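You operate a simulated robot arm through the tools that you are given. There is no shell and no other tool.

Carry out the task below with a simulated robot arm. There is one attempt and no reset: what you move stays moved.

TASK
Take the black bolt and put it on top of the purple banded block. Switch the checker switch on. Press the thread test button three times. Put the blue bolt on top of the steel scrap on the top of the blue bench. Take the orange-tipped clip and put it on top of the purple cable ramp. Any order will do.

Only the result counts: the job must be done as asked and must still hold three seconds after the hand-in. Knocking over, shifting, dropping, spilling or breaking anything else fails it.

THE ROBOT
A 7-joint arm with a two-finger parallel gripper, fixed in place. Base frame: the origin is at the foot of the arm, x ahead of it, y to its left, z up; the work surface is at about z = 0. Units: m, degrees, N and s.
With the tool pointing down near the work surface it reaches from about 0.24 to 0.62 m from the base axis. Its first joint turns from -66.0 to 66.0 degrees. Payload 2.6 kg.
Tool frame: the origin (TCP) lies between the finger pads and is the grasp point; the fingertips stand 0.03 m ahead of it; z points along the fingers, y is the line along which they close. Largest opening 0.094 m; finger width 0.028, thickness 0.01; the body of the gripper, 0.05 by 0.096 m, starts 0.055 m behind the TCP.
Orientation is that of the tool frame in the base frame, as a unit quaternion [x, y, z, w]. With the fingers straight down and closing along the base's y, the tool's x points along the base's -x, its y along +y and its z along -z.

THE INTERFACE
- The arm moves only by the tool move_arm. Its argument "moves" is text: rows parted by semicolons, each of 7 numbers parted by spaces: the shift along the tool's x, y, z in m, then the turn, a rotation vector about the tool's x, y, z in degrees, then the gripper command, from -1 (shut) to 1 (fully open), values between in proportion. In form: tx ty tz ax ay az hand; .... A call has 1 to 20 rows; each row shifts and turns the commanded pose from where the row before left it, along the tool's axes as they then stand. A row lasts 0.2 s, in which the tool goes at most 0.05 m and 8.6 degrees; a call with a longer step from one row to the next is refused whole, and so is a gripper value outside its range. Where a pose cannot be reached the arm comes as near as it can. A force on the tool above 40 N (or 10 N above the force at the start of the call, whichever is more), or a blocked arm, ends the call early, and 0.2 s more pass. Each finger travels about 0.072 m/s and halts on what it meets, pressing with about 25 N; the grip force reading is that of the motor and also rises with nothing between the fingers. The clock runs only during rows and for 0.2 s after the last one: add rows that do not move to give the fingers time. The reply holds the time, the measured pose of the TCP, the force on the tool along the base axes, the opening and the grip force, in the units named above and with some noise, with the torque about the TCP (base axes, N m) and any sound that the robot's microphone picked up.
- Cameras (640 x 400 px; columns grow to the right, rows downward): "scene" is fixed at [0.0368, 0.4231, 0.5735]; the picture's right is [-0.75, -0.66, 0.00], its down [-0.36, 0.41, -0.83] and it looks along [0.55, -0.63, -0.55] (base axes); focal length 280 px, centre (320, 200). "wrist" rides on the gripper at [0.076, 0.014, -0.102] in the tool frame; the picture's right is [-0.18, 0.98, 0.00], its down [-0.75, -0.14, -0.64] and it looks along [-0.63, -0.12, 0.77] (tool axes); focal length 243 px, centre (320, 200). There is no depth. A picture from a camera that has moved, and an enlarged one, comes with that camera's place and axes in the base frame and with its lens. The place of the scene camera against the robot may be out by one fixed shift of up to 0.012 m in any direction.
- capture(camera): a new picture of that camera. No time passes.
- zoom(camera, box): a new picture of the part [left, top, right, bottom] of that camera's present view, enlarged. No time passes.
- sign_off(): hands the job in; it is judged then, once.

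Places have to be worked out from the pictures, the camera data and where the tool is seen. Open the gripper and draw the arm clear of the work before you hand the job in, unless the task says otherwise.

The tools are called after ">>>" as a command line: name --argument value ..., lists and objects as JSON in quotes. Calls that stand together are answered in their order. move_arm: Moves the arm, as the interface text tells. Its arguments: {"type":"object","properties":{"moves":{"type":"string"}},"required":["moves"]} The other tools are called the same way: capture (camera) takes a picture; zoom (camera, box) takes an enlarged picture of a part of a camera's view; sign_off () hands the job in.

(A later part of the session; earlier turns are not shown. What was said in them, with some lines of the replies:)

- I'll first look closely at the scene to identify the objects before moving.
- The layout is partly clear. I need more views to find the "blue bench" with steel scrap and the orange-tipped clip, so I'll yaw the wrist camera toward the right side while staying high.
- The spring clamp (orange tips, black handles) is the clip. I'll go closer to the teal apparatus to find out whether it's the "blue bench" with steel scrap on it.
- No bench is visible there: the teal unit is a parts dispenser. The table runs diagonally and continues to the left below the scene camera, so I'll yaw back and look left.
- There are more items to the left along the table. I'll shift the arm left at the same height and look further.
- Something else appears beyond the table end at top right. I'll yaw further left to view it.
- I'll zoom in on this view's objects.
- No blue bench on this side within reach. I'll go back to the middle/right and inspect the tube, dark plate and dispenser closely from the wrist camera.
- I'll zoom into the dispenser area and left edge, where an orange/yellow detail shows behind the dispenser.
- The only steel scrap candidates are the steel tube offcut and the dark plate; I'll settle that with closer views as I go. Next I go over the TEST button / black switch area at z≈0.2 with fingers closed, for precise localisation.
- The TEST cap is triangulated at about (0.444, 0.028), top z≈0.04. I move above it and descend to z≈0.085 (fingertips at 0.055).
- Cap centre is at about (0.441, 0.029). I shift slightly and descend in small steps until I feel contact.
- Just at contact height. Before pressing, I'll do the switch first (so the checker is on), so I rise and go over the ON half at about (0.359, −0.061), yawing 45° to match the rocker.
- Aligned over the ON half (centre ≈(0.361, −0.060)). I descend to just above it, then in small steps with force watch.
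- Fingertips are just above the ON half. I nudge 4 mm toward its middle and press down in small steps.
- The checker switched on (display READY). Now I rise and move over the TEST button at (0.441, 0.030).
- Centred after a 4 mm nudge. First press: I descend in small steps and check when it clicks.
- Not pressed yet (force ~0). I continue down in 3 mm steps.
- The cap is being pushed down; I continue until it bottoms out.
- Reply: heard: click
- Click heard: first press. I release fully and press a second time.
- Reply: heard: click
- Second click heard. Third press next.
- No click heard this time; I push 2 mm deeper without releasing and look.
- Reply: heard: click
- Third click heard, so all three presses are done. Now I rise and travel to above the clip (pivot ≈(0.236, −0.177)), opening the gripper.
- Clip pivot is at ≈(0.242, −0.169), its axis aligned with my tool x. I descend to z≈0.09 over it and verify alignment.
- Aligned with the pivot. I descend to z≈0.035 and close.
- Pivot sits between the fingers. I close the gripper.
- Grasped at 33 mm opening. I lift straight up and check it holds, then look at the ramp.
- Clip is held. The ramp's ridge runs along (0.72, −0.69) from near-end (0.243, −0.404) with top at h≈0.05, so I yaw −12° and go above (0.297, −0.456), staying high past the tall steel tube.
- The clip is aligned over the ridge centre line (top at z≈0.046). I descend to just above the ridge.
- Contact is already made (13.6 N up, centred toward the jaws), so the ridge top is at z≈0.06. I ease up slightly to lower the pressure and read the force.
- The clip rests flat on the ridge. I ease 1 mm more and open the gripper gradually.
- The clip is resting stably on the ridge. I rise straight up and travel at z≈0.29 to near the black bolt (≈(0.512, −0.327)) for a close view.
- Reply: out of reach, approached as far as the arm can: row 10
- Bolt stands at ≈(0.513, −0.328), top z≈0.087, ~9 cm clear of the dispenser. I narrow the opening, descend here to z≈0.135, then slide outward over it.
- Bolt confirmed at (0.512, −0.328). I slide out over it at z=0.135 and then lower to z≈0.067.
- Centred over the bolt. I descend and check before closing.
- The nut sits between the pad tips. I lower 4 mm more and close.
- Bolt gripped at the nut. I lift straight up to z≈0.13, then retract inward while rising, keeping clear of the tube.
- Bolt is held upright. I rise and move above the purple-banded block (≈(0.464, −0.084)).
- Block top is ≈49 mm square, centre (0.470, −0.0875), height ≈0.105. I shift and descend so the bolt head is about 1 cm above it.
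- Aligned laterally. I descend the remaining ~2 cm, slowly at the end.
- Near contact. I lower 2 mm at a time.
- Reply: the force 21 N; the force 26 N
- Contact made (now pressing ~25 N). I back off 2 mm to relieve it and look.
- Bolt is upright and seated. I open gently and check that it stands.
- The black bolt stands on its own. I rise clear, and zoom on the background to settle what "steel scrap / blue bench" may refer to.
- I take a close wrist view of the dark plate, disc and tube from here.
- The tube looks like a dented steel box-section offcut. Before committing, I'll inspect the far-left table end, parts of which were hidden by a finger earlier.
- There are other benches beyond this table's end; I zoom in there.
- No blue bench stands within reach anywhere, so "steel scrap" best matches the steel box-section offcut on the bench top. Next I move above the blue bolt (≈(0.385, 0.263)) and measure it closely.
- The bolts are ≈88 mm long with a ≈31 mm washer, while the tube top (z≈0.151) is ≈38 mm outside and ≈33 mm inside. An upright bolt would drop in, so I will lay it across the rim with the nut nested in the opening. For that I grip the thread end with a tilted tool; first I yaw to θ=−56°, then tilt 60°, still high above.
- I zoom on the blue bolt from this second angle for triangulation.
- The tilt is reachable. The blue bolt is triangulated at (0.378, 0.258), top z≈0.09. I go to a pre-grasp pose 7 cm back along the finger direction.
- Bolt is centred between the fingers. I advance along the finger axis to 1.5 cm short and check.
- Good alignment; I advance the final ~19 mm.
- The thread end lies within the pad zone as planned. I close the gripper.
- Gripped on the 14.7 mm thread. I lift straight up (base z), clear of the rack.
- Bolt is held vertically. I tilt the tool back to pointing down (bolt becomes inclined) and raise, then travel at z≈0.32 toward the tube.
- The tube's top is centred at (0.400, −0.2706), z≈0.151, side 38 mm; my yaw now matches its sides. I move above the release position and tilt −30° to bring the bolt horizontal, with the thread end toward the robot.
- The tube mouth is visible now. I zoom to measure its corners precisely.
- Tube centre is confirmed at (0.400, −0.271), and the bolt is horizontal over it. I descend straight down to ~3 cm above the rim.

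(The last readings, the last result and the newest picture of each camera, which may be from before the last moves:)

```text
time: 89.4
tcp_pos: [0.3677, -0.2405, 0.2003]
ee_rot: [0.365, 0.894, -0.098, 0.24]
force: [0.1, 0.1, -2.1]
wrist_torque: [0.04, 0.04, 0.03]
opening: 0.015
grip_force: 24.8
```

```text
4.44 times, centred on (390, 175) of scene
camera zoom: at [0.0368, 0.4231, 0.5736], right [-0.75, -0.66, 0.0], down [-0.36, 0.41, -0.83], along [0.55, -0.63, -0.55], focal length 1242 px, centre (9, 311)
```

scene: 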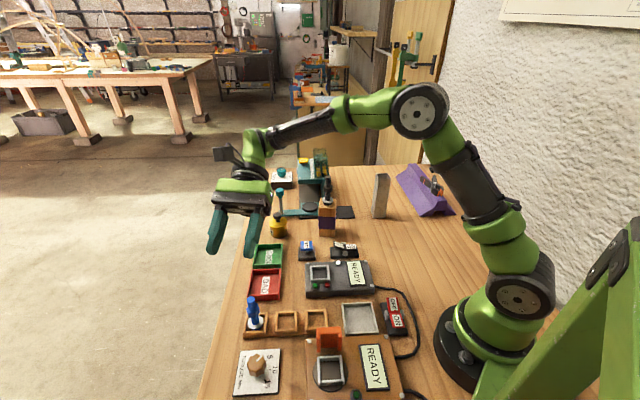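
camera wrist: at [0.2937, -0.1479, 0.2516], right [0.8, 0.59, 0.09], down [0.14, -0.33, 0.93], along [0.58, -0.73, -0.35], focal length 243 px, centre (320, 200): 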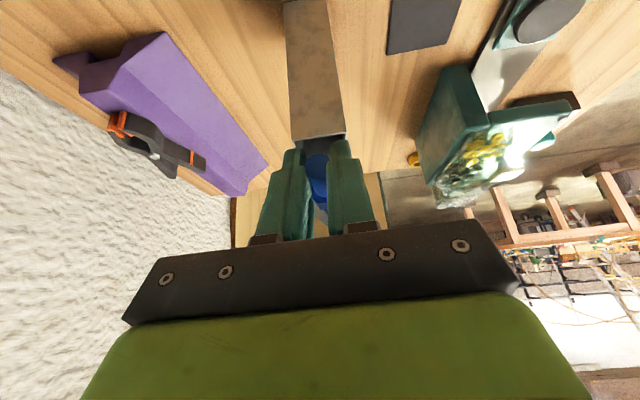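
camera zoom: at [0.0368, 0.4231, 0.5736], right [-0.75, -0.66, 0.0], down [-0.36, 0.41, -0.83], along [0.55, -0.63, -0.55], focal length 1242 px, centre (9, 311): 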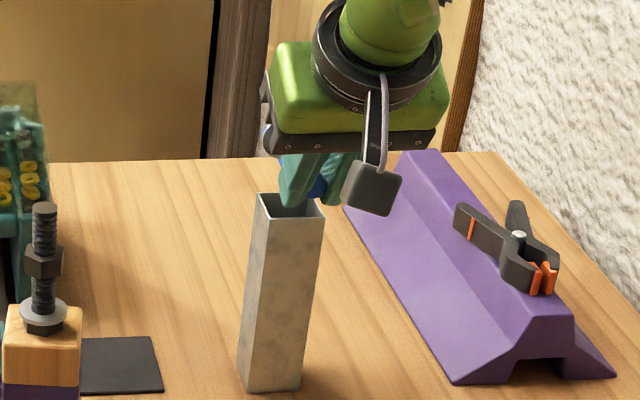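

Lateral alignment is within a millimetre. I lower to ~8 mm above expected contact and check.

>>> move_arm --moves "0.005 0 0.0086 0 0 0 -1; 0.005 0 0.0086 0 0 0 -1; 0 0 0 0 0 0 -1"

>>> zoom --camera "wrist" --box '[260, 80, 380, 240]'

>>> zoom --camera "scene" --box '[360, 140, 430, 200]'

```text
time: 90.2
tcp_pos: [0.3663, -0.2393, 0.1795]
ee_rot: [0.365, 0.894, -0.097, 0.24]
force: [0.0, 0.5, -2.4]
wrist_torque: [0.05, 0.06, -0.01]
opening: 0.015
grip_force: 24.4
```

```text
2.50 times, centred on (320, 160) of wrist
camera zoom: at [0.2928, -0.1478, 0.2323], right [0.8, 0.59, 0.09], down [0.14, -0.33, 0.93], along [0.58, -0.73, -0.35], focal length 606 px, centre (320, 300)
```

zoom: 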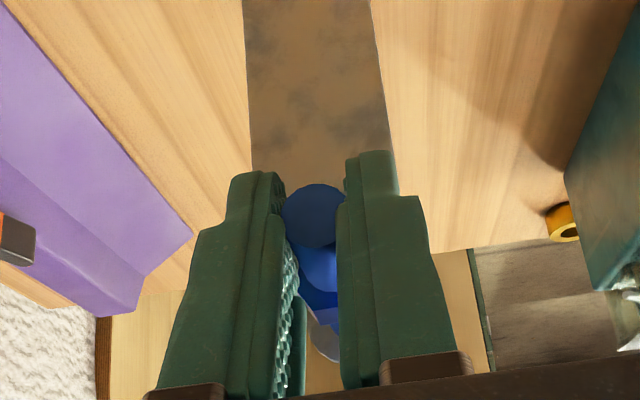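

```text
6.67 times, centred on (395, 170) of scene
camera zoom: at [0.0368, 0.4231, 0.5736], right [-0.75, -0.66, 0.0], down [-0.36, 0.41, -0.83], along [0.55, -0.63, -0.55], focal length 1864 px, centre (-180, 400)
```

zoom: 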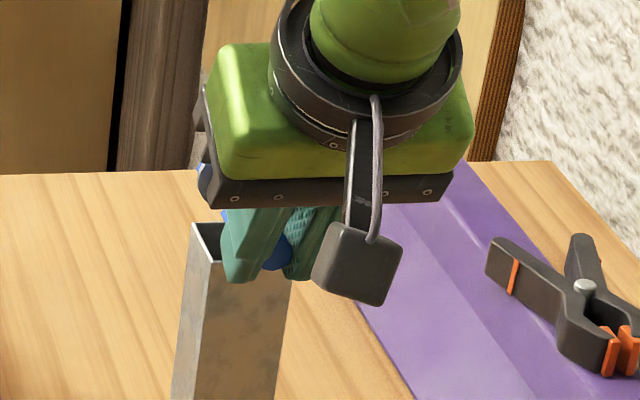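

I continue down in 2 mm steps, watching for contact.

>>> move_arm --moves "0.001 0 0.00173 0 0 0 -1; 0.001 0 0.00173 0 0 0 -1; 0 0 0 0 0 0 -1"

>>> move_arm --moves "0.001 0 0.00173 0 0 0 -1; 0 0 0 0 0 0 -1"

```text
time: 91.0
tcp_pos: [0.3671, -0.2401, 0.1776]
ee_rot: [0.364, 0.894, -0.098, 0.241]
force: [-2.9, 1.6, 6.9]
wrist_torque: [-0.12, -0.07, -0.04]
opening: 0.0149
grip_force: 25.1
```

```text
time: 91.6
tcp_pos: [0.3673, -0.2391, 0.1765]
ee_rot: [0.365, 0.894, -0.098, 0.242]
force: [-5.4, 0.2, 21.0]
wrist_torque: [-0.4, -0.29, -0.08]
opening: 0.0152
grip_force: 25.3
```

Contact is at the near wall only (≈21 N), a little higher than expected – maybe the nut is landing on that rim. I back up 8 mm and examine the nut position relative to the fingers.

>>> move_arm --moves "-0.002 0 -0.00346 0 0 0 -1; -0.002 0 -0.00346 0 0 0 -1; 0 0 0 0 0 0 -1"

>>> zoom --camera "wrist" --box '[295, 145, 355, 230]'

>>> zoom --camera "scene" --box '[375, 150, 415, 190]'

```text
time: 92.4
tcp_pos: [0.3665, -0.2377, 0.1813]
ee_rot: [0.364, 0.895, -0.097, 0.239]
force: [0.6, -0.4, -2.8]
wrist_torque: [0.08, 0.08, 0.01]
opening: 0.0147
grip_force: 24.6
```

```text
4.71 times, centred on (325, 188) of wrist
camera zoom: at [0.2929, -0.1462, 0.2336], right [0.8, 0.59, 0.09], down [0.14, -0.33, 0.93], along [0.58, -0.73, -0.35], focal length 1142 px, centre (296, 259)
```

zoom: 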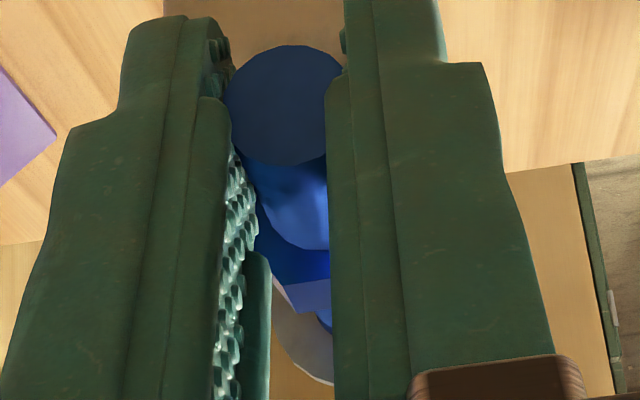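

```text
10.00 times, centred on (395, 170) of scene
camera zoom: at [0.0368, 0.4231, 0.5736], right [-0.75, -0.66, 0.0], down [-0.36, 0.41, -0.83], along [0.55, -0.63, -0.55], focal length 2795 px, centre (-430, 500)
```

zoom: 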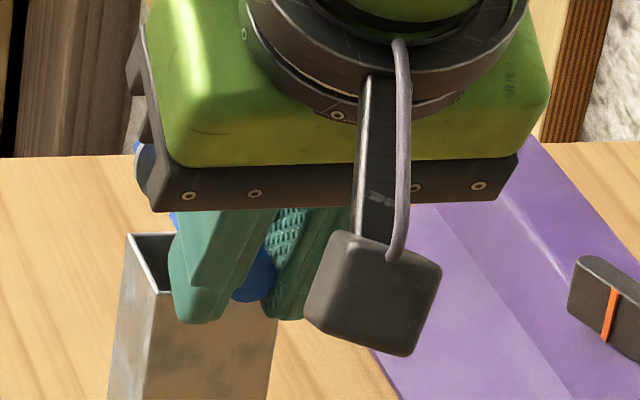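

The nut face sits ≈28 mm from the thread end, right over the near wall, which explains the contact. I shift the bolt 5 mm outward (head away) so that the nut falls inside the mouth, and descend carefully again.

>>> move_arm --moves "-0.0043 0 0.0025 0 0 0 -1; 0 0 0 0 0 0 -1; 0.001 0 0.00173 0 0 0 -1; 0.001 0 0.00173 0 0 0 -1; 0 0 0 0 0 0 -1"

>>> zoom --camera "scene" --box '[370, 150, 420, 200]'

```text
time: 93.6
tcp_pos: [0.3704, -0.2423, 0.1791]
ee_rot: [0.365, 0.894, -0.098, 0.24]
force: [-0.2, -0.1, -2.6]
wrist_torque: [0.08, 0.09, 0.0]
opening: 0.0147
grip_force: 25.6
```

```text
8.00 times, centred on (395, 175) of scene
camera zoom: at [0.0368, 0.4231, 0.5736], right [-0.75, -0.66, 0.0], down [-0.36, 0.41, -0.83], along [0.55, -0.63, -0.55], focal length 2236 px, centre (-280, 400)
```

zoom: 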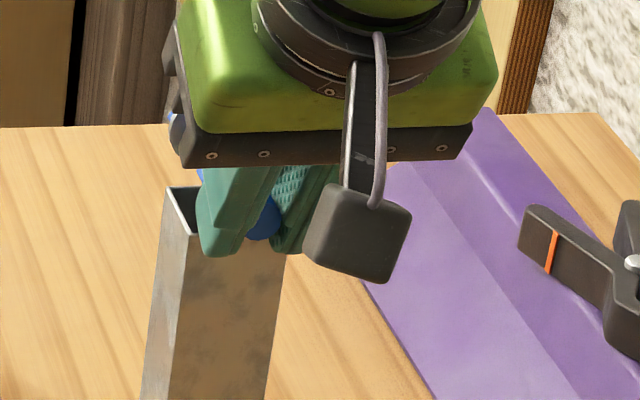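

No contact so far at z≈0.178. I continue in 2 mm steps.

>>> move_arm --moves "0.001 0 0.00173 0 0 0 -1; 0 0 0 0 0 0 -1"

>>> move_arm --moves "0.0005 0 0.00087 0 0 0 -1; 0 0 0 0 0 0 -1"

```text
time: 94.2
tcp_pos: [0.3695, -0.2422, 0.1774]
ee_rot: [0.365, 0.894, -0.098, 0.239]
force: [-0.1, -0.2, -3.1]
wrist_torque: [0.04, 0.07, -0.01]
opening: 0.0147
grip_force: 24.8
```

```text
time: 94.8
tcp_pos: [0.3698, -0.2429, 0.1765]
ee_rot: [0.364, 0.894, -0.098, 0.241]
force: [-0.8, 0.5, 2.0]
wrist_torque: [-0.02, 0.01, -0.01]
opening: 0.015
grip_force: 24.5
```

Light contact again at the near wall, now with the nut inside the mouth and the bolt within ~2° of level: this is the shank/fingertips reaching the rim. I ease up 0.5 mm and open slowly.

>>> move_arm --moves "-0.00025 0 -0.00043 0 0 0 -1; 0 0 0 0 0 0 -0.62; 0 0 0 0 0 0 -0.5; 0 0 0 0 0 0 -0.4; 0 0 0 0 0 0 -0.4; 0 0 0 0 0 0 -0.4"

>>> capture --camera "wrist"

>>> zoom --camera "wrist" --box '[270, 130, 370, 230]'

>>> zoom --camera "scene" --box '[370, 150, 420, 200]'

```text
time: 96.2
tcp_pos: [0.3714, -0.2428, 0.1755]
ee_rot: [0.364, 0.895, -0.098, 0.24]
force: [-0.2, -0.6, -0.3]
wrist_torque: [0.0, -0.01, 0.0]
opening: 0.0286
grip_force: 0.0
```

```text
taken
camera wrist: at [0.2968, -0.1503, 0.2283], right [0.8, 0.59, 0.09], down [0.14, -0.33, 0.93], along [0.58, -0.73, -0.35], focal length 243 px, centre (320, 200)
```

wrist: 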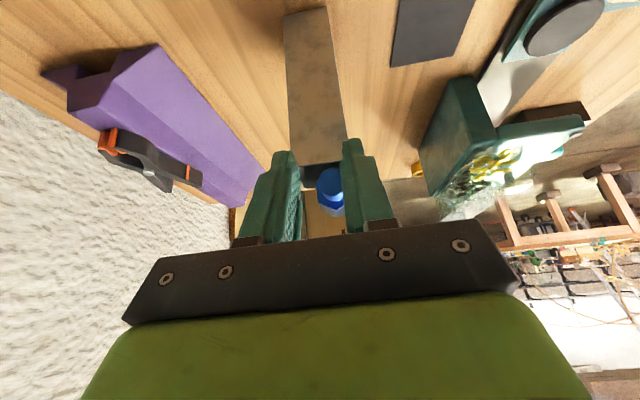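

```text
4.00 times, centred on (320, 180) of wrist
camera zoom: at [0.2968, -0.1503, 0.2283], right [0.8, 0.59, 0.09], down [0.14, -0.33, 0.93], along [0.58, -0.73, -0.35], focal length 970 px, centre (320, 280)
```

zoom: 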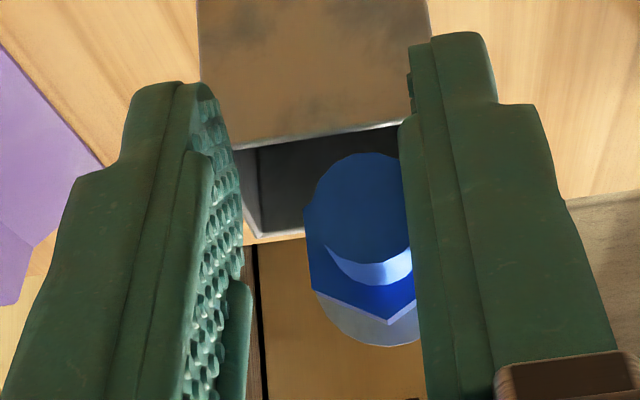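

```text
8.00 times, centred on (395, 175) of scene
camera zoom: at [0.0368, 0.4231, 0.5735], right [-0.75, -0.66, 0.0], down [-0.36, 0.41, -0.83], along [0.55, -0.63, -0.55], focal length 2236 px, centre (-280, 400)
```

zoom: 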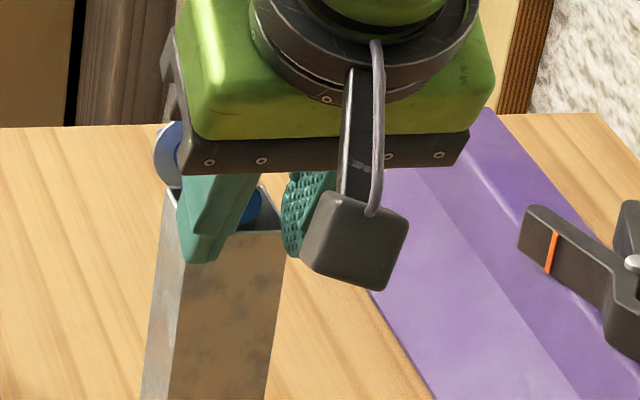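

The bolt shifted as the fingers opened. I look more closely, without moving, to see how it now rests.

>>> zoom --camera "wrist" --box '[300, 150, 350, 200]'

>>> zoom --camera "scene" --box '[380, 155, 405, 185]'

>>> move_arm --moves "0 0 0 0 0 0 -0.4; 0 0 0 0 0 0 -0.4"

>>> zoom --camera "wrist" --box '[270, 130, 370, 230]'

```text
8.00 times, centred on (325, 175) of wrist
camera zoom: at [0.2968, -0.1503, 0.2283], right [0.8, 0.59, 0.09], down [0.14, -0.33, 0.93], along [0.58, -0.73, -0.35], focal length 1941 px, centre (280, 400)
```

zoom: 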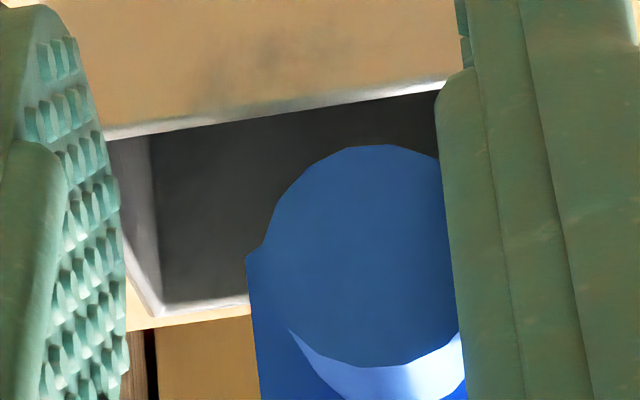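

```text
13.33 times, centred on (392, 170) of scene
camera zoom: at [0.0368, 0.4231, 0.5735], right [-0.75, -0.66, 0.0], down [-0.36, 0.41, -0.83], along [0.55, -0.63, -0.55], focal length 3727 px, centre (-647, 600)
```

zoom: 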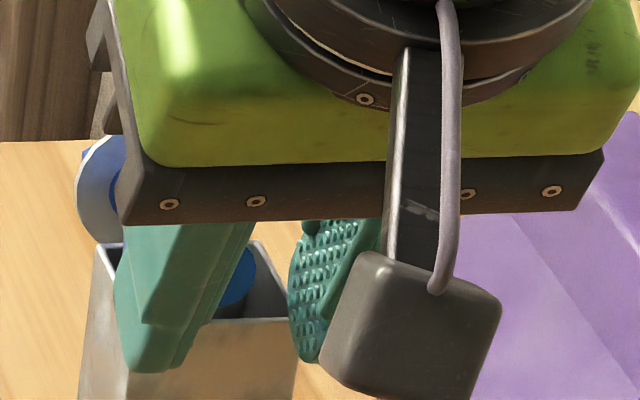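

```text
time: 96.8
tcp_pos: [0.3712, -0.2421, 0.1768]
ee_rot: [0.365, 0.895, -0.098, 0.239]
force: [0.1, -0.2, 0.2]
wrist_torque: [-0.02, -0.02, -0.03]
opening: 0.0282
grip_force: 0.0
```

```text
4.00 times, centred on (320, 180) of wrist
camera zoom: at [0.2968, -0.1503, 0.2283], right [0.8, 0.59, 0.09], down [0.14, -0.33, 0.93], along [0.58, -0.73, -0.35], focal length 970 px, centre (320, 280)
```

zoom: 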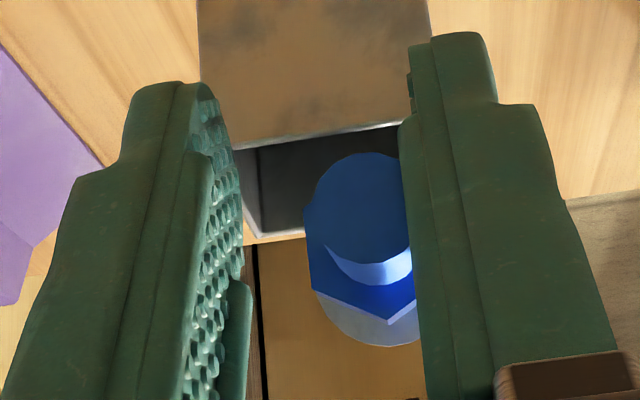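

The bolt is inclined ~12° head-down on the far rim, with its nut displaced onto a side wall and leaning on the right finger. That is not stable, so I regrip it (closing recentres it), then lift slightly to re-seat it better.

>>> move_arm --moves "0 0 0 0 0 0 -0.6; 0 0 0 0 0 0 -0.8; 0 0 0 0 0 0 -1; 0 0 0 0 0 0 -1"

>>> zoom --camera "wrist" --box '[270, 130, 370, 230]'

>>> zoom --camera "scene" --box '[370, 150, 420, 200]'

```text
time: 97.8
tcp_pos: [0.3703, -0.2425, 0.1755]
ee_rot: [0.364, 0.895, -0.098, 0.239]
force: [1.5, 0.9, -0.1]
wrist_torque: [0.05, -0.05, 0.04]
opening: 0.0148
grip_force: 25.1
```

```text
4.00 times, centred on (320, 180) of wrist
camera zoom: at [0.2968, -0.1503, 0.2283], right [0.8, 0.59, 0.09], down [0.14, -0.33, 0.93], along [0.58, -0.73, -0.35], focal length 970 px, centre (320, 280)
```

zoom: 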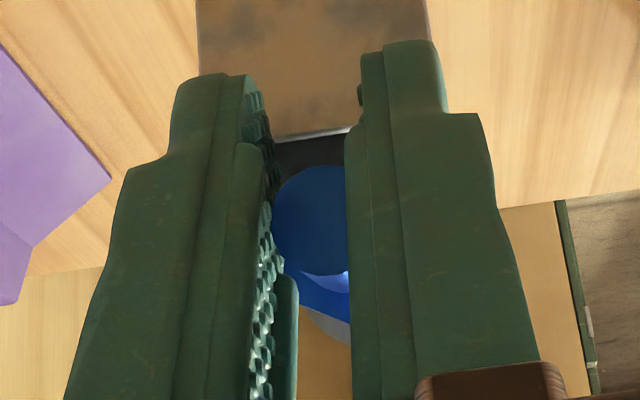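

```text
8.00 times, centred on (395, 175) of scene
camera zoom: at [0.0368, 0.4231, 0.5735], right [-0.75, -0.66, 0.0], down [-0.36, 0.41, -0.83], along [0.55, -0.63, -0.55], focal length 2236 px, centre (-280, 400)
```

zoom: 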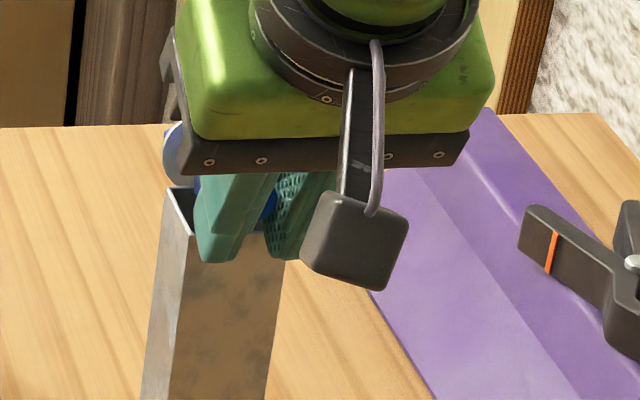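

Regripped. Both contacts occurred at the same height regardless of my 5 mm shift, and the bolt settled nut-on-top. That suggests the tube's top acts as a closed surface at rim level. I'll test that safely by holding the bolt upright and lowering it: first lift high, tilt back, and yaw sideways.

>>> move_arm --moves "-0.01 0 -0.0173 0 0 0 -1; -0.021 0 -0.036 0 0 0 -1; -0.021 0 -0.036 0 0 0 -1; -0.0125 0 -0.0215 0 0 0 -1; 0 0 0 0 7.5 0 -1; 0 0 0 0 7.5 0 -1; 0 0 0 0 7.5 0 -1; 0 0 0 0 7.5 0 -1; 0 0 0 0 0 0 -1"

>>> capture --camera "wrist"

>>> capture --camera "scene"

>>> zoom --camera "scene" --box '[340, 80, 440, 220]'

```text
time: 99.8
tcp_pos: [0.3712, -0.2425, 0.3051]
ee_rot: [0.377, 0.926, 0.001, -0.001]
force: [0.7, -0.2, -1.9]
wrist_torque: [0.03, 0.03, -0.02]
opening: 0.0147
grip_force: 25.1
```

```text
taken
camera wrist: at [0.3268, -0.1794, 0.4078], right [0.82, 0.57, 0.0], down [0.44, -0.63, 0.64], along [0.37, -0.52, -0.77], focal length 243 px, centre (320, 200)
```

wrist: 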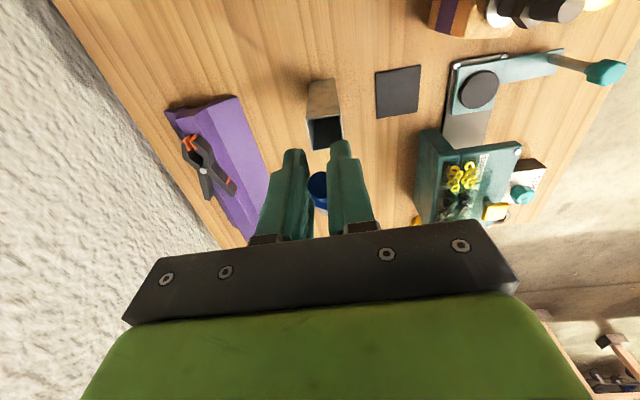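

```text
taken
```

scene: 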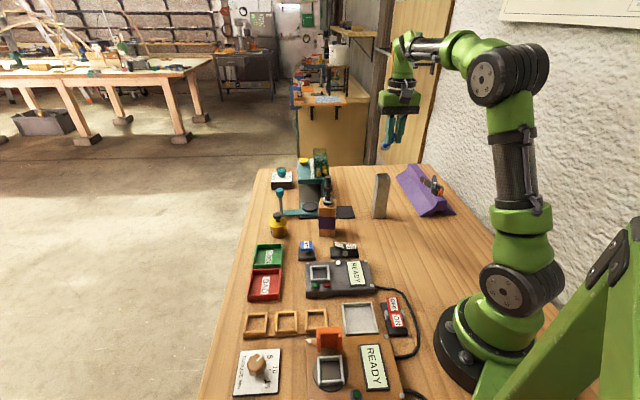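

```text
2.86 times, centred on (390, 150) of scene
camera zoom: at [0.0368, 0.4231, 0.5736], right [-0.75, -0.66, 0.0], down [-0.36, 0.41, -0.83], along [0.55, -0.63, -0.55], focal length 799 px, centre (120, 343)
```

zoom: 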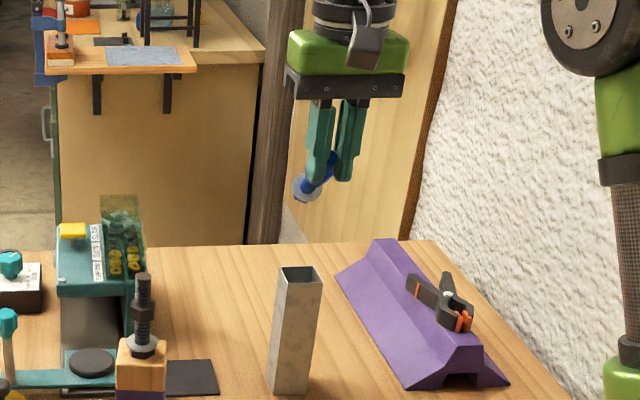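

The tube hasn't moved and the bolt is held. Now yaw +80° and tilt +47° to bring the bolt upright.

>>> move_arm --moves "0 0 0 0 0 8 -1; 0 0 0 0 0 8 -1; 0 0 0 0 0 8 -1; 0 0 0 0 0 8 -1; 0 0 0 0 0 8 -1; 0 0 0 0 0 8 -1; 0 0 0 0 0 8 -1; 0 0 0 0 0 8 -1; 0 0 0 0 0 8 -1; 0 0 0 0 0 8 -1; 0 0 0 0 7.8333 0 -1; 0 0 0 0 7.8333 0 -1; 0 0 0 0 7.8333 0 -1; 0 0 0 0 7.8333 0 -1; 0 0 0 0 7.8333 0 -1; 0 0 0 0 7.8333 0 -1; 0 0 0 0 0 0 -1"

>>> capture --camera "wrist"

>>> zoom --camera "scene" --box '[330, 80, 450, 230]'

```text
time: 103.4
tcp_pos: [0.3713, -0.243, 0.3048]
ee_rot: [0.811, 0.428, 0.354, -0.187]
force: [0.7, -1.2, -2.1]
wrist_torque: [0.0, -0.01, -0.01]
opening: 0.0149
grip_force: 25.2
```

```text
taken
camera wrist: at [0.3695, -0.2696, 0.4314], right [0.74, -0.66, -0.13], down [-0.67, -0.73, -0.12], along [-0.02, 0.18, -0.98], focal length 243 px, centre (320, 200)
```

wrist: 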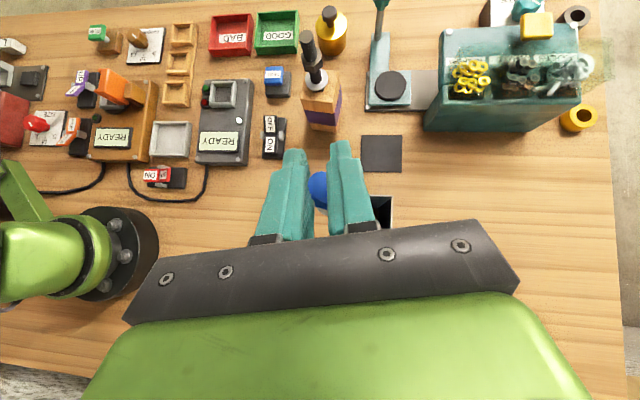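

```text
2.67 times, centred on (390, 155) of scene
camera zoom: at [0.0368, 0.4231, 0.5736], right [-0.75, -0.66, 0.0], down [-0.36, 0.41, -0.83], along [0.55, -0.63, -0.55], focal length 745 px, centre (133, 320)
```

zoom: 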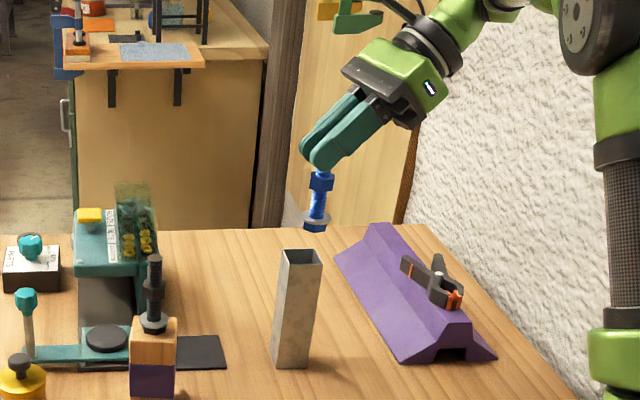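

The bolt looks upright. I zoom to check its verticality against the tube edges and measure from the wrist camera.

>>> zoom --camera "scene" --box '[375, 130, 415, 180]'

>>> zoom --camera "wrist" --box '[280, 130, 400, 240]'

>>> zoom --camera "scene" --box '[350, 130, 430, 230]'

```text
8.00 times, centred on (395, 155) of scene
camera zoom: at [0.0368, 0.4231, 0.5736], right [-0.75, -0.66, 0.0], down [-0.36, 0.41, -0.83], along [0.55, -0.63, -0.55], focal length 2236 px, centre (-280, 560)
```

zoom: 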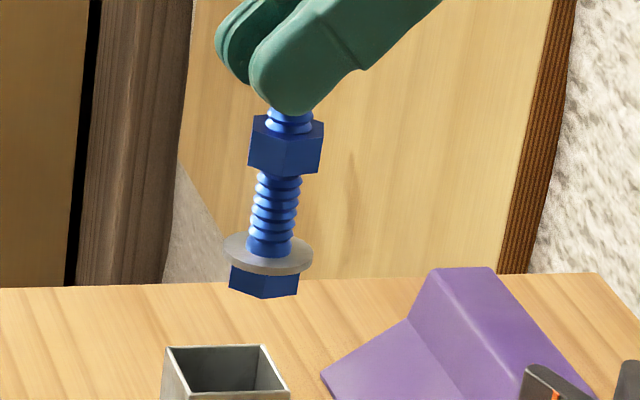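

```text
3.64 times, centred on (340, 185) of wrist
camera zoom: at [0.3695, -0.2696, 0.4314], right [0.74, -0.66, -0.13], down [-0.67, -0.73, -0.12], along [-0.02, 0.18, -0.98], focal length 882 px, centre (247, 254)
```

zoom: 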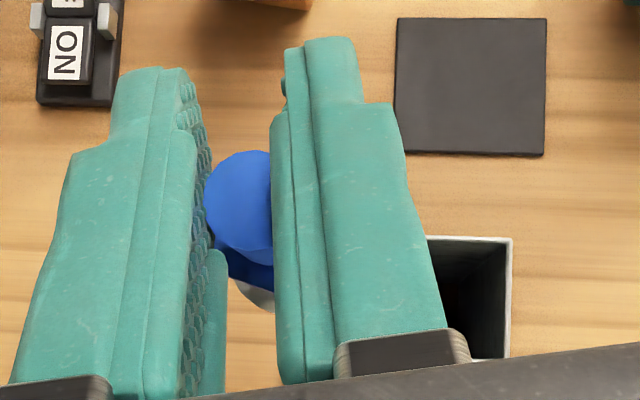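

```text
4.00 times, centred on (390, 180) of scene
camera zoom: at [0.0368, 0.4231, 0.5736], right [-0.75, -0.66, 0.0], down [-0.36, 0.41, -0.83], along [0.55, -0.63, -0.55], focal length 1118 px, centre (40, 280)
```

zoom: 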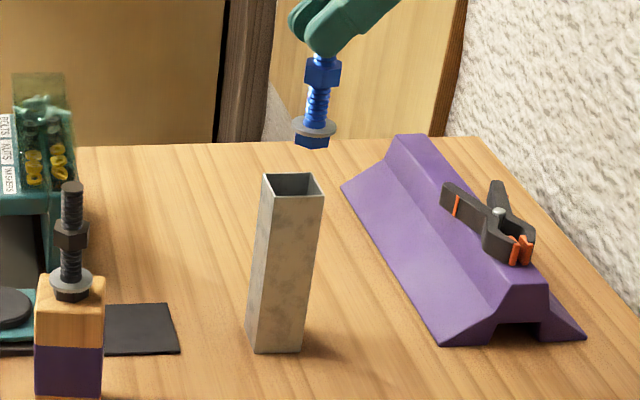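

Verticality is within ~1°, and the tube is unmoved at C≈(0.401, −0.271). I move the upright bolt over the centre and lower to ~7 mm above the rim.

>>> move_arm --moves "-0.0056 0.0404 -0.006 0 0 0 -1; 0 0 0 0 0 0 -1; -0.0209 0 0.0194 0 0 0 -1; -0.0209 0 0.0194 0 0 0 -1; 0 0 0 0 0 0 -1"

>>> zoom --camera "scene" --box '[355, 140, 405, 200]'

>>> zoom --camera "wrist" --box '[280, 130, 400, 240]'

```text
time: 104.6
tcp_pos: [0.3998, -0.2721, 0.2498]
ee_rot: [0.811, 0.429, 0.352, -0.186]
force: [-0.4, 0.0, -2.2]
wrist_torque: [0.01, -0.02, 0.01]
opening: 0.0147
grip_force: 24.9
```

```text
6.67 times, centred on (380, 170) of scene
camera zoom: at [0.0368, 0.4231, 0.5736], right [-0.75, -0.66, 0.0], down [-0.36, 0.41, -0.83], along [0.55, -0.63, -0.55], focal length 1864 px, centre (-80, 400)
```

zoom: 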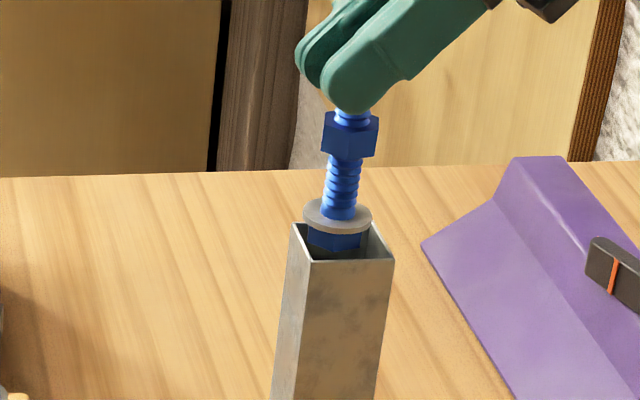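

```text
3.64 times, centred on (340, 185) of wrist
camera zoom: at [0.3985, -0.2983, 0.3755], right [0.74, -0.66, -0.13], down [-0.67, -0.73, -0.11], along [-0.02, 0.17, -0.98], focal length 882 px, centre (247, 254)
```

zoom: 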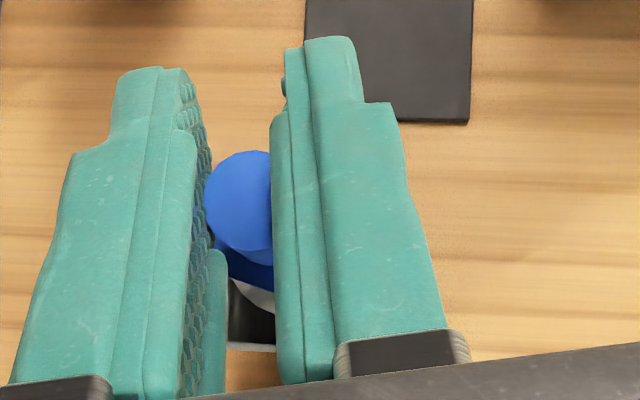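

I zoom in strongly to see the head versus the tube mouth.

>>> zoom --camera "scene" --box '[370, 163, 395, 183]'

```text
16.00 times, centred on (382, 173) of scene
camera zoom: at [0.0368, 0.4231, 0.5736], right [-0.75, -0.66, 0.0], down [-0.36, 0.41, -0.83], along [0.55, -0.63, -0.55], focal length 4472 px, centre (-680, 632)
```

zoom: 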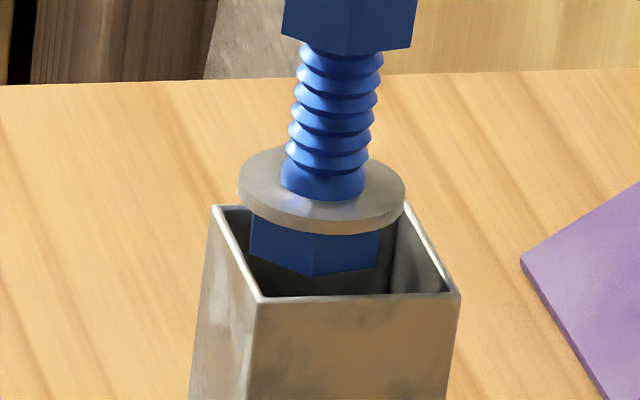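

The head is at about rim level, ~3.5 mm left of the mouth centre as seen. I centre it and then probe downward in 2 mm steps for contact.

>>> move_arm --moves "-0.0023 -0.0008 -0.0025 0 0 0 -1; 0 0 0 0 0 0 -1; -0.0015 0 0.0014 0 0 0 -1; 0 0 0 0 0 0 -1"

>>> zoom --camera "scene" --box '[370, 163, 395, 183]'

```text
time: 105.6
tcp_pos: [0.3975, -0.2744, 0.2471]
ee_rot: [0.811, 0.428, 0.353, -0.185]
force: [-2.3, 0.3, 4.7]
wrist_torque: [-0.09, 0.2, -0.04]
opening: 0.015
grip_force: 24.8
```

```text
16.00 times, centred on (382, 173) of scene
camera zoom: at [0.0368, 0.4231, 0.5735], right [-0.75, -0.66, 0.0], down [-0.36, 0.41, -0.83], along [0.55, -0.63, -0.55], focal length 4472 px, centre (-680, 632)
```

zoom: 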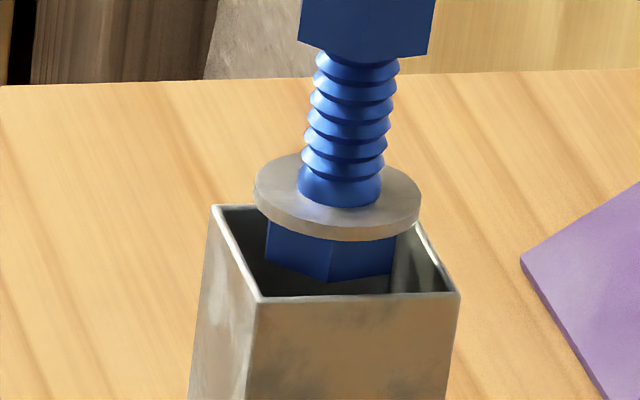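

Contact felt (+7 N) with the head well inside the rim outline in plan view, supporting a closed top. I press 1 mm more to confirm it is solid.

>>> move_arm --moves "-0.0007 0 0.0007 0 0 0 -1; 0 0 0 0 0 0 -1"

>>> zoom --camera "scene" --box '[370, 163, 395, 183]'

>>> zoom --camera "scene" --box '[350, 130, 430, 230]'

```text
time: 106.2
tcp_pos: [0.3973, -0.2735, 0.2474]
ee_rot: [0.81, 0.428, 0.355, -0.185]
force: [-0.9, -1.0, 16.4]
wrist_torque: [-0.21, 0.21, 0.01]
opening: 0.0146
grip_force: 25.1
```

```text
16.00 times, centred on (382, 173) of scene
camera zoom: at [0.0367, 0.4232, 0.5735], right [-0.75, -0.66, 0.0], down [-0.36, 0.41, -0.84], along [0.55, -0.63, -0.55], focal length 4472 px, centre (-680, 632)
```

zoom: 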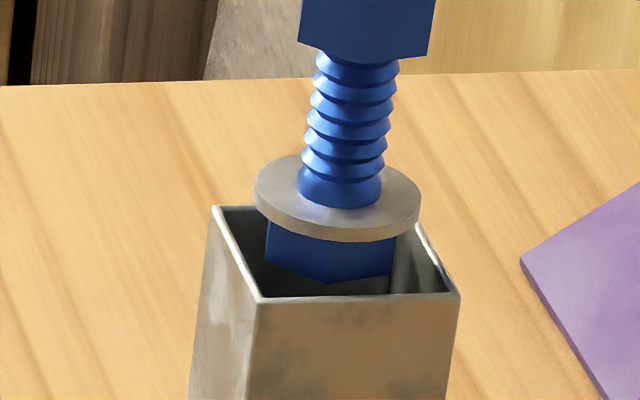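

```text
4.00 times, centred on (390, 180) of scene
camera zoom: at [0.0367, 0.4232, 0.5735], right [-0.75, -0.66, 0.0], down [-0.36, 0.41, -0.84], along [0.55, -0.63, -0.55], focal length 1118 px, centre (40, 280)
```

zoom: 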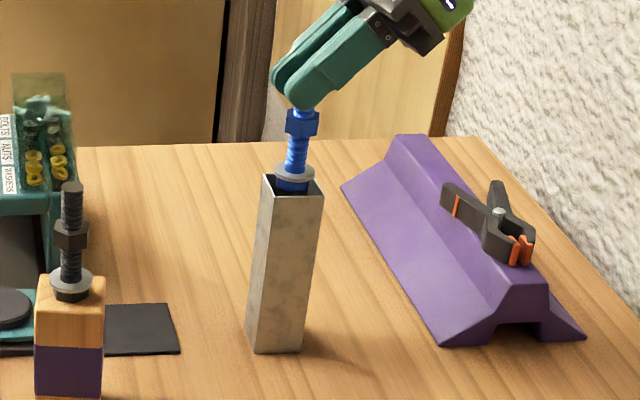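

It is solid: 18 N with no further motion, so the bolt can stand upright on the tube like on the block. I lift 3 mm, centre it a bit more and correct the ~1° lean, then set it down lightly.

>>> move_arm --moves "0.0026 0 -0.0024 0 0 0 -1; 0.0007 0.0025 0.0008 0 -1 0 -1; 0 0 0 0 0 0 -1"

>>> zoom --camera "scene" --box '[370, 163, 395, 183]'

>>> zoom --camera "scene" --box '[365, 145, 405, 185]'

```text
time: 107.0
tcp_pos: [0.3986, -0.274, 0.2479]
ee_rot: [0.814, 0.429, 0.345, -0.183]
force: [0.0, 0.3, -3.2]
wrist_torque: [-0.02, 0.01, -0.04]
opening: 0.0148
grip_force: 24.5
```

```text
16.00 times, centred on (382, 173) of scene
camera zoom: at [0.0368, 0.4231, 0.5736], right [-0.75, -0.66, 0.0], down [-0.36, 0.41, -0.83], along [0.55, -0.63, -0.55], focal length 4472 px, centre (-680, 632)
```

zoom: 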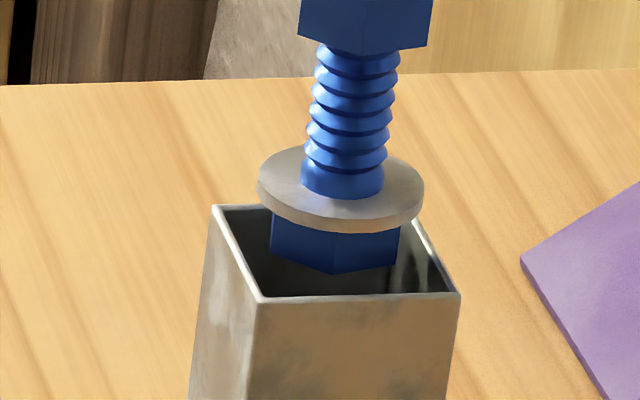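

```text
10.00 times, centred on (385, 165) of scene
camera zoom: at [0.0368, 0.4231, 0.5736], right [-0.75, -0.66, 0.0], down [-0.36, 0.41, -0.83], along [0.55, -0.63, -0.55], focal length 2795 px, centre (-330, 550)
```

zoom: 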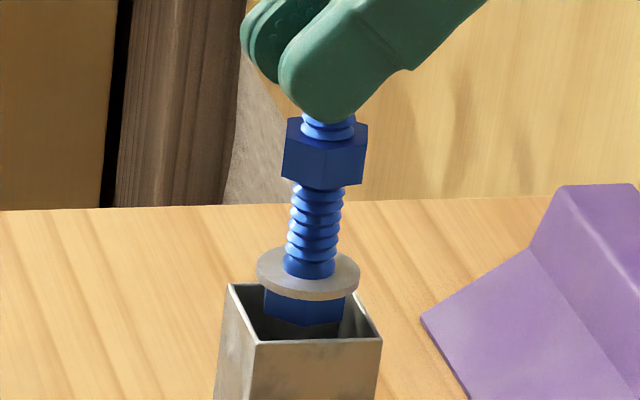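

Now vertical. I lower in small steps to light contact.

>>> move_arm --moves "-0.0015 0 0.0014 0 0 0 -1; 0 0 0 0 0 0 -1"

>>> move_arm --moves "-0.0007 0 0.0007 0 0 0 -1; 0 0 0 0 0 0 -1"

```text
time: 107.6
tcp_pos: [0.3997, -0.2752, 0.2464]
ee_rot: [0.814, 0.43, 0.345, -0.182]
force: [-1.1, 0.5, 1.7]
wrist_torque: [-0.04, 0.01, 0.0]
opening: 0.0149
grip_force: 25.2
```

```text
time: 108.2
tcp_pos: [0.4001, -0.2754, 0.2469]
ee_rot: [0.814, 0.43, 0.346, -0.18]
force: [-2.4, -2.0, 15.8]
wrist_torque: [-0.23, 0.39, 0.0]
opening: 0.0147
grip_force: 25.2
```

Seated (≈16 N). I back off slightly to a light load and look before opening.

>>> move_arm --moves "0.0006 0 -0.0006 0 0 0 -1; 0 0 0 0 0 0 -1"

>>> zoom --camera "scene" --box '[365, 145, 405, 185]'

>>> zoom --camera "wrist" --box '[280, 130, 380, 240]'

```text
time: 108.8
tcp_pos: [0.3999, -0.2756, 0.2455]
ee_rot: [0.814, 0.43, 0.347, -0.183]
force: [-3.3, -0.7, 16.9]
wrist_torque: [-0.09, 0.2, -0.01]
opening: 0.0148
grip_force: 25.1
```

```text
10.00 times, centred on (385, 165) of scene
camera zoom: at [0.0367, 0.4232, 0.5735], right [-0.75, -0.66, 0.0], down [-0.36, 0.41, -0.84], along [0.55, -0.63, -0.55], focal length 2795 px, centre (-330, 550)
```

zoom: 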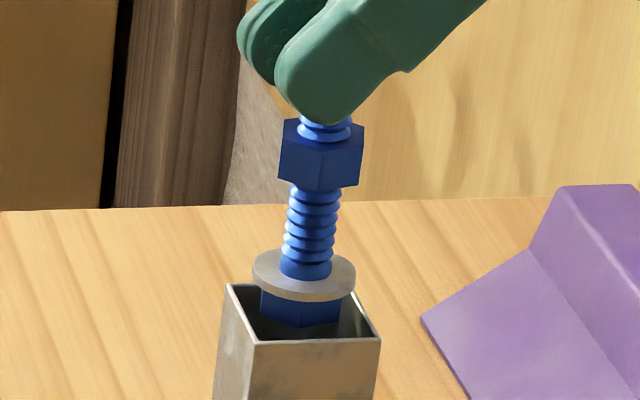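

```text
3.64 times, centred on (330, 185) of wrist
camera zoom: at [0.4001, -0.3004, 0.3739], right [0.74, -0.66, -0.13], down [-0.67, -0.73, -0.1], along [-0.03, 0.16, -0.99], focal length 882 px, centre (284, 254)
```

zoom: 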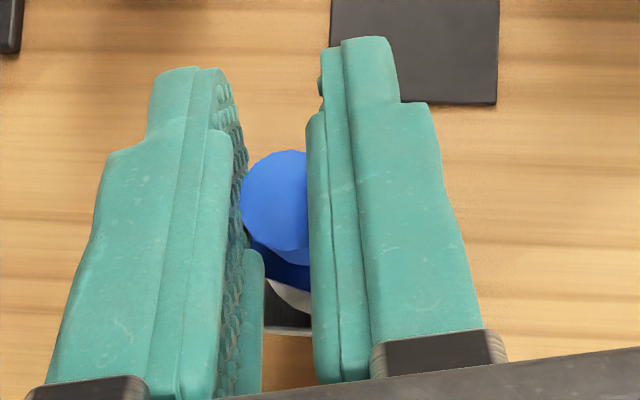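

Still loaded (~17 N); I back off another millimetre.

>>> move_arm --moves "0.0009 0 -0.0008 0 0 0 -1; 0 0 0 0 0 0 -1; 0 0 0 0 0 0 -1"

```text
time: 109.6
tcp_pos: [0.4005, -0.2754, 0.2466]
ee_rot: [0.814, 0.43, 0.344, -0.183]
force: [-0.6, -0.3, 6.8]
wrist_torque: [-0.01, 0.01, 0.0]
opening: 0.0149
grip_force: 25.0
```

Light, centred contact (torque ≈ 0). I open slowly.

>>> move_arm --moves "0.0002 0 -0.0002 0 0 0 -0.66; 0 0 0 0 0 0 -0.62; 0 0 0 0 0 0 -0.56; 0 0 0 0 0 0 -0.48; 0 0 0 0 0 0 -0.4; 0 0 0 0 0 0 -0.4"

>>> zoom --camera "scene" --box '[365, 145, 405, 185]'

>>> zoom --camera "wrist" --box '[280, 130, 380, 240]'

```text
time: 111.0
tcp_pos: [0.4005, -0.2756, 0.2473]
ee_rot: [0.814, 0.43, 0.345, -0.182]
force: [0.4, 0.2, -0.5]
wrist_torque: [0.0, 0.01, 0.01]
opening: 0.0283
grip_force: 0.1
```

```text
10.00 times, centred on (385, 165) of scene
camera zoom: at [0.0368, 0.4231, 0.5735], right [-0.75, -0.66, 0.0], down [-0.36, 0.41, -0.83], along [0.55, -0.63, -0.55], focal length 2795 px, centre (-330, 550)
```

zoom: 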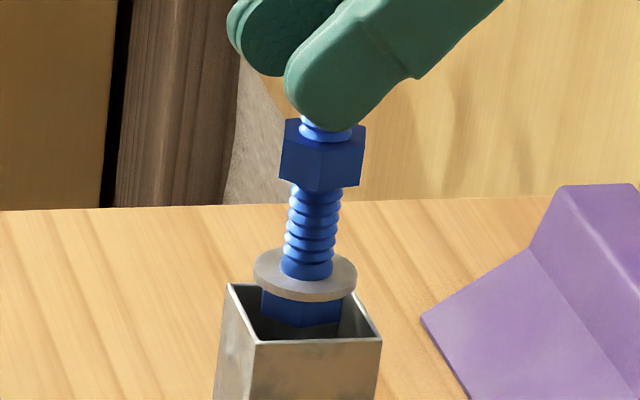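

```text
3.64 times, centred on (330, 185) of wrist
camera zoom: at [0.4004, -0.2997, 0.3747], right [0.74, -0.66, -0.13], down [-0.67, -0.73, -0.1], along [-0.03, 0.16, -0.99], focal length 882 px, centre (284, 254)
```

zoom: 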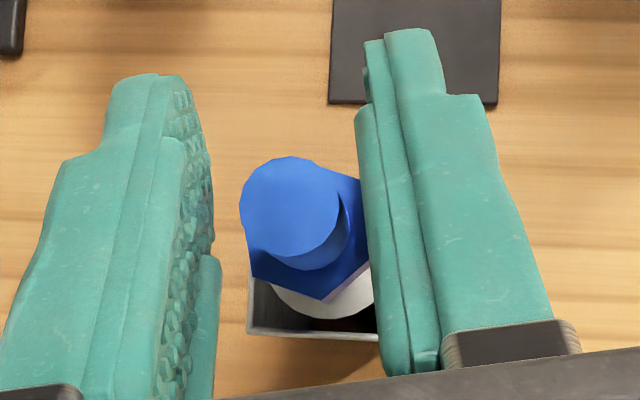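

The bolt stands on its own on the tube. I open a bit more and retreat backward/up along the finger axis.

>>> move_arm --moves "0 0 0 0 0 0 -0.2; 0 0 0 0 0 0 0; 0 0 -0.01 0 0 0 0; 0 0 -0.025 0 0 0 0; 0 0 -0.04 0 0 0 0; 0 0 -0.045 0 0 0 0; 0 0 0 0 0 0 0"

>>> zoom --camera "scene" --box '[350, 130, 430, 230]'

>>> capture --camera "wrist"

```text
time: 112.6
tcp_pos: [0.3501, -0.3465, 0.3318]
ee_rot: [0.814, 0.429, 0.346, -0.182]
force: [0.3, 0.7, 0.2]
wrist_torque: [0.03, -0.01, 0.01]
opening: 0.0467
grip_force: 0.1
```

```text
4.00 times, centred on (390, 180) of scene
camera zoom: at [0.0368, 0.4231, 0.5735], right [-0.75, -0.66, 0.0], down [-0.36, 0.41, -0.83], along [0.55, -0.63, -0.55], focal length 1118 px, centre (40, 280)
```

zoom: 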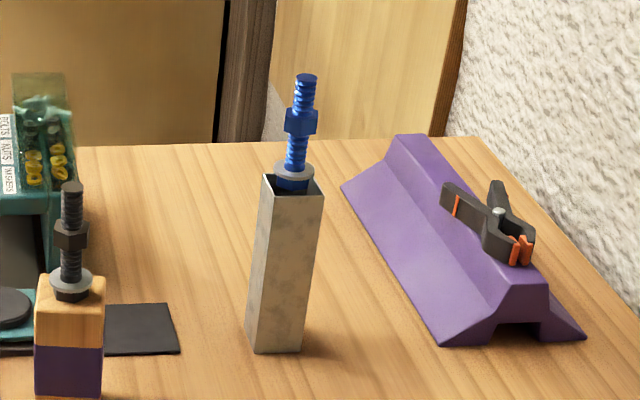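

```text
taken
camera wrist: at [0.3504, -0.371, 0.46], right [0.74, -0.66, -0.13], down [-0.67, -0.73, -0.1], along [-0.03, 0.16, -0.99], focal length 243 px, centre (320, 200)
```

wrist: 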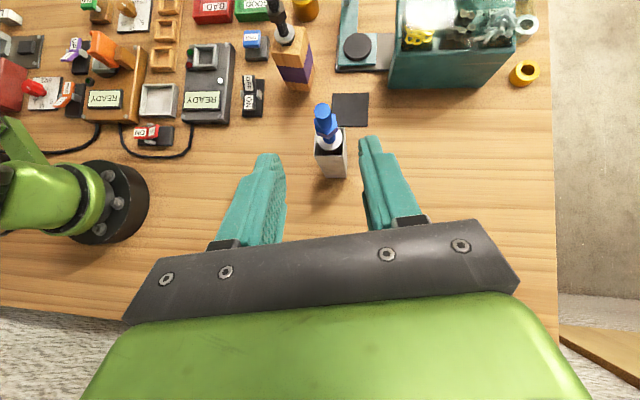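

All placed items look good. I draw the arm clear: rise, tilt the tool back down, and move away toward the base, then verify everything.

>>> move_arm --moves "0.0216 0 -0.0207 0 0 0 0; 0.0216 0 -0.0207 0 0 0 0; 0 0 0 0 -7.6667 0 0.3; 0 0 0 0 -7.6667 0 0.3; 0 0 0 0 -7.6667 0 0.3; 0 0 0 0 -7.6667 0 0.3; 0 0 0 0 -7.6667 0 0.3; 0 0 0 0 -7.6667 0 0.3; 0 0 0 0 0 -8 0.5; 0 0 0 0 0 -8 0.5; 0 0 0 0 0 -8 0.5; 0 0 0 0 0 -8 0.5; 0 0 0 0 0 -8 0.5; 0 0 0 0 0 -8 0.5; 0 0 0 0 0 -8 0.5; 0 0 0 0 0 -8 0.5; 0 0 0 0 0 -8 0.5; 0 0 0 0 0 -8 0.5; 0 0 0 0 0 0 0.5"

>>> capture --camera "scene"

```text
time: 116.6
tcp_pos: [0.3507, -0.3403, 0.3878]
ee_rot: [0.376, 0.927, 0.0, 0.0]
force: [-0.9, -0.7, -0.2]
wrist_torque: [-0.02, 0.01, -0.02]
opening: 0.0704
grip_force: 0.1
out of reach, approached as far as the arm can: row 2
```

```text
taken
```

scene: 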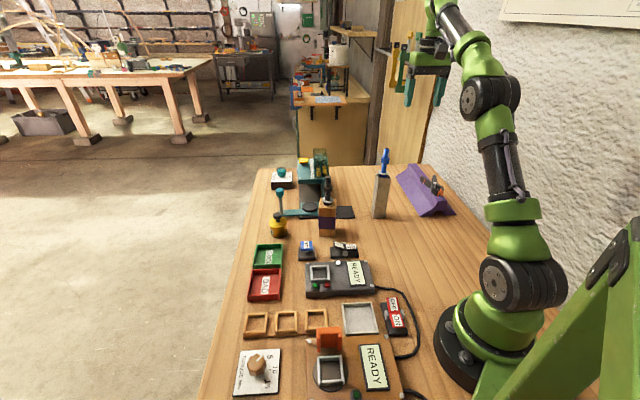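

I move the arm back near its start pose and do a final check.

>>> move_arm --moves "0.0369 0.0287 0 0 0 0 1; 0.0369 0.0287 0 0 0 0 1; 0.0369 0.0287 0 0 0 0 1; 0.0369 0.0287 0 0 0 0 1; 0.0369 0.0287 0 0 0 0 1; 0.0369 0.0287 0 0 0 0 1; 0.0369 0.0287 0 0 0 0 1; 0.0369 0.0287 0 0 0 0 1; 0 0 0 0 0 0 1; 0 0 0 0 0 0 1"

>>> capture --camera "scene"

>>> zoom --camera "scene" --box '[250, 140, 470, 290]'

>>> capture --camera "wrist"

```text
time: 118.8
tcp_pos: [0.2985, 0.0303, 0.3844]
ee_rot: [0.378, 0.926, 0.0, 0.0]
force: [-0.6, 0.4, -0.2]
wrist_torque: [0.01, -0.02, -0.01]
opening: 0.0942
grip_force: 0.0
```

```text
taken
```

scene: 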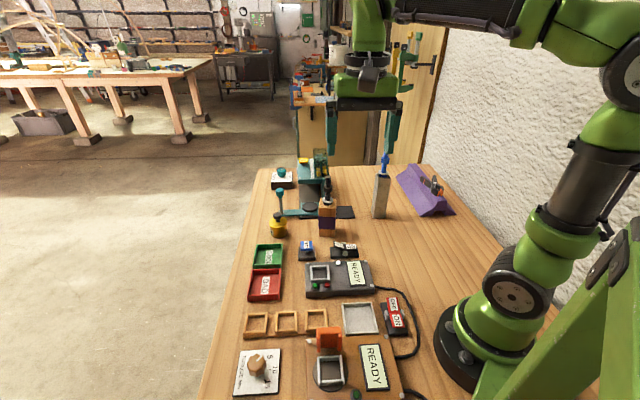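

```text
2.67 times, centred on (360, 215) of scene
camera zoom: at [0.0368, 0.4231, 0.5735], right [-0.75, -0.66, 0.0], down [-0.36, 0.41, -0.83], along [0.55, -0.63, -0.55], focal length 745 px, centre (213, 160)
```

zoom: 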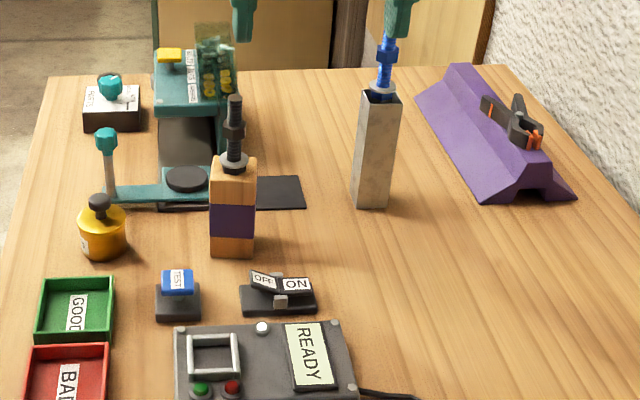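

```text
taken
camera wrist: at [0.2542, 0.0944, 0.4882], right [0.82, 0.57, 0.0], down [0.44, -0.63, 0.64], along [0.37, -0.53, -0.77], focal length 243 px, centre (320, 200)
```

wrist: 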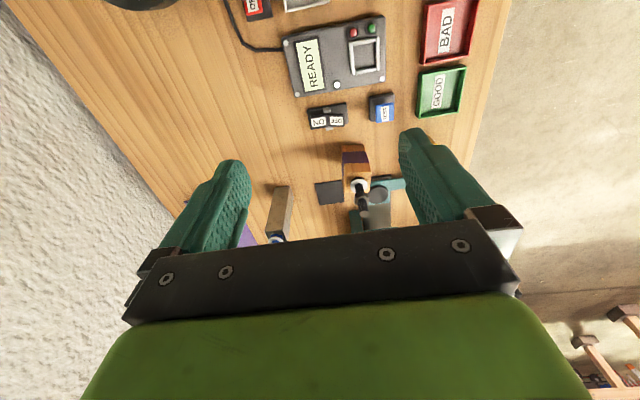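

The last pictures show the black bolt standing on the purple banded block, the blue bolt standing on the steel tube offcut, and the clip lying on the purple ramp. The checker is on and reads READY, TEST clicked three times, and the arm is clear with the gripper open. I found no blue bench within reach, so I took the steel offcut on this bench as the "steel scrap". I'm handing in now.

>>> sign_off

```text
The job is handed in.
```

I handed the job in with all five parts carried out, but I had to guess what the "steel scrap on the top of the blue bench" meant. The hand-in gave no verdict.

- **Blue bolt:** I found no blue bench within the arm's reach. I took the upright square steel tube on the work surface to be the steel scrap and stood the bolt on top of it. The dark square plate near the parts dispenser was the other candidate. If that was meant, this part is wrong.
- **First try on the tube:** the tube looks open at the top, so I first laid the bolt across it. It settled at a slant, so I gripped it again, found the top was solid, and stood the bolt upright. The tube did not appear to move.
- **Black bolt:** it is standing upright on the purple banded block.
- **Checker switch:** it is on, and the checker display reads READY.
- **Thread test button:** I pressed it three times and heard a click each time.
- **Orange-tipped clip:** it is lying flat along the top of the purple cable ramp.

In the last pictures nothing else looked knocked or shifted. The arm is clear of the work and the gripper is open.
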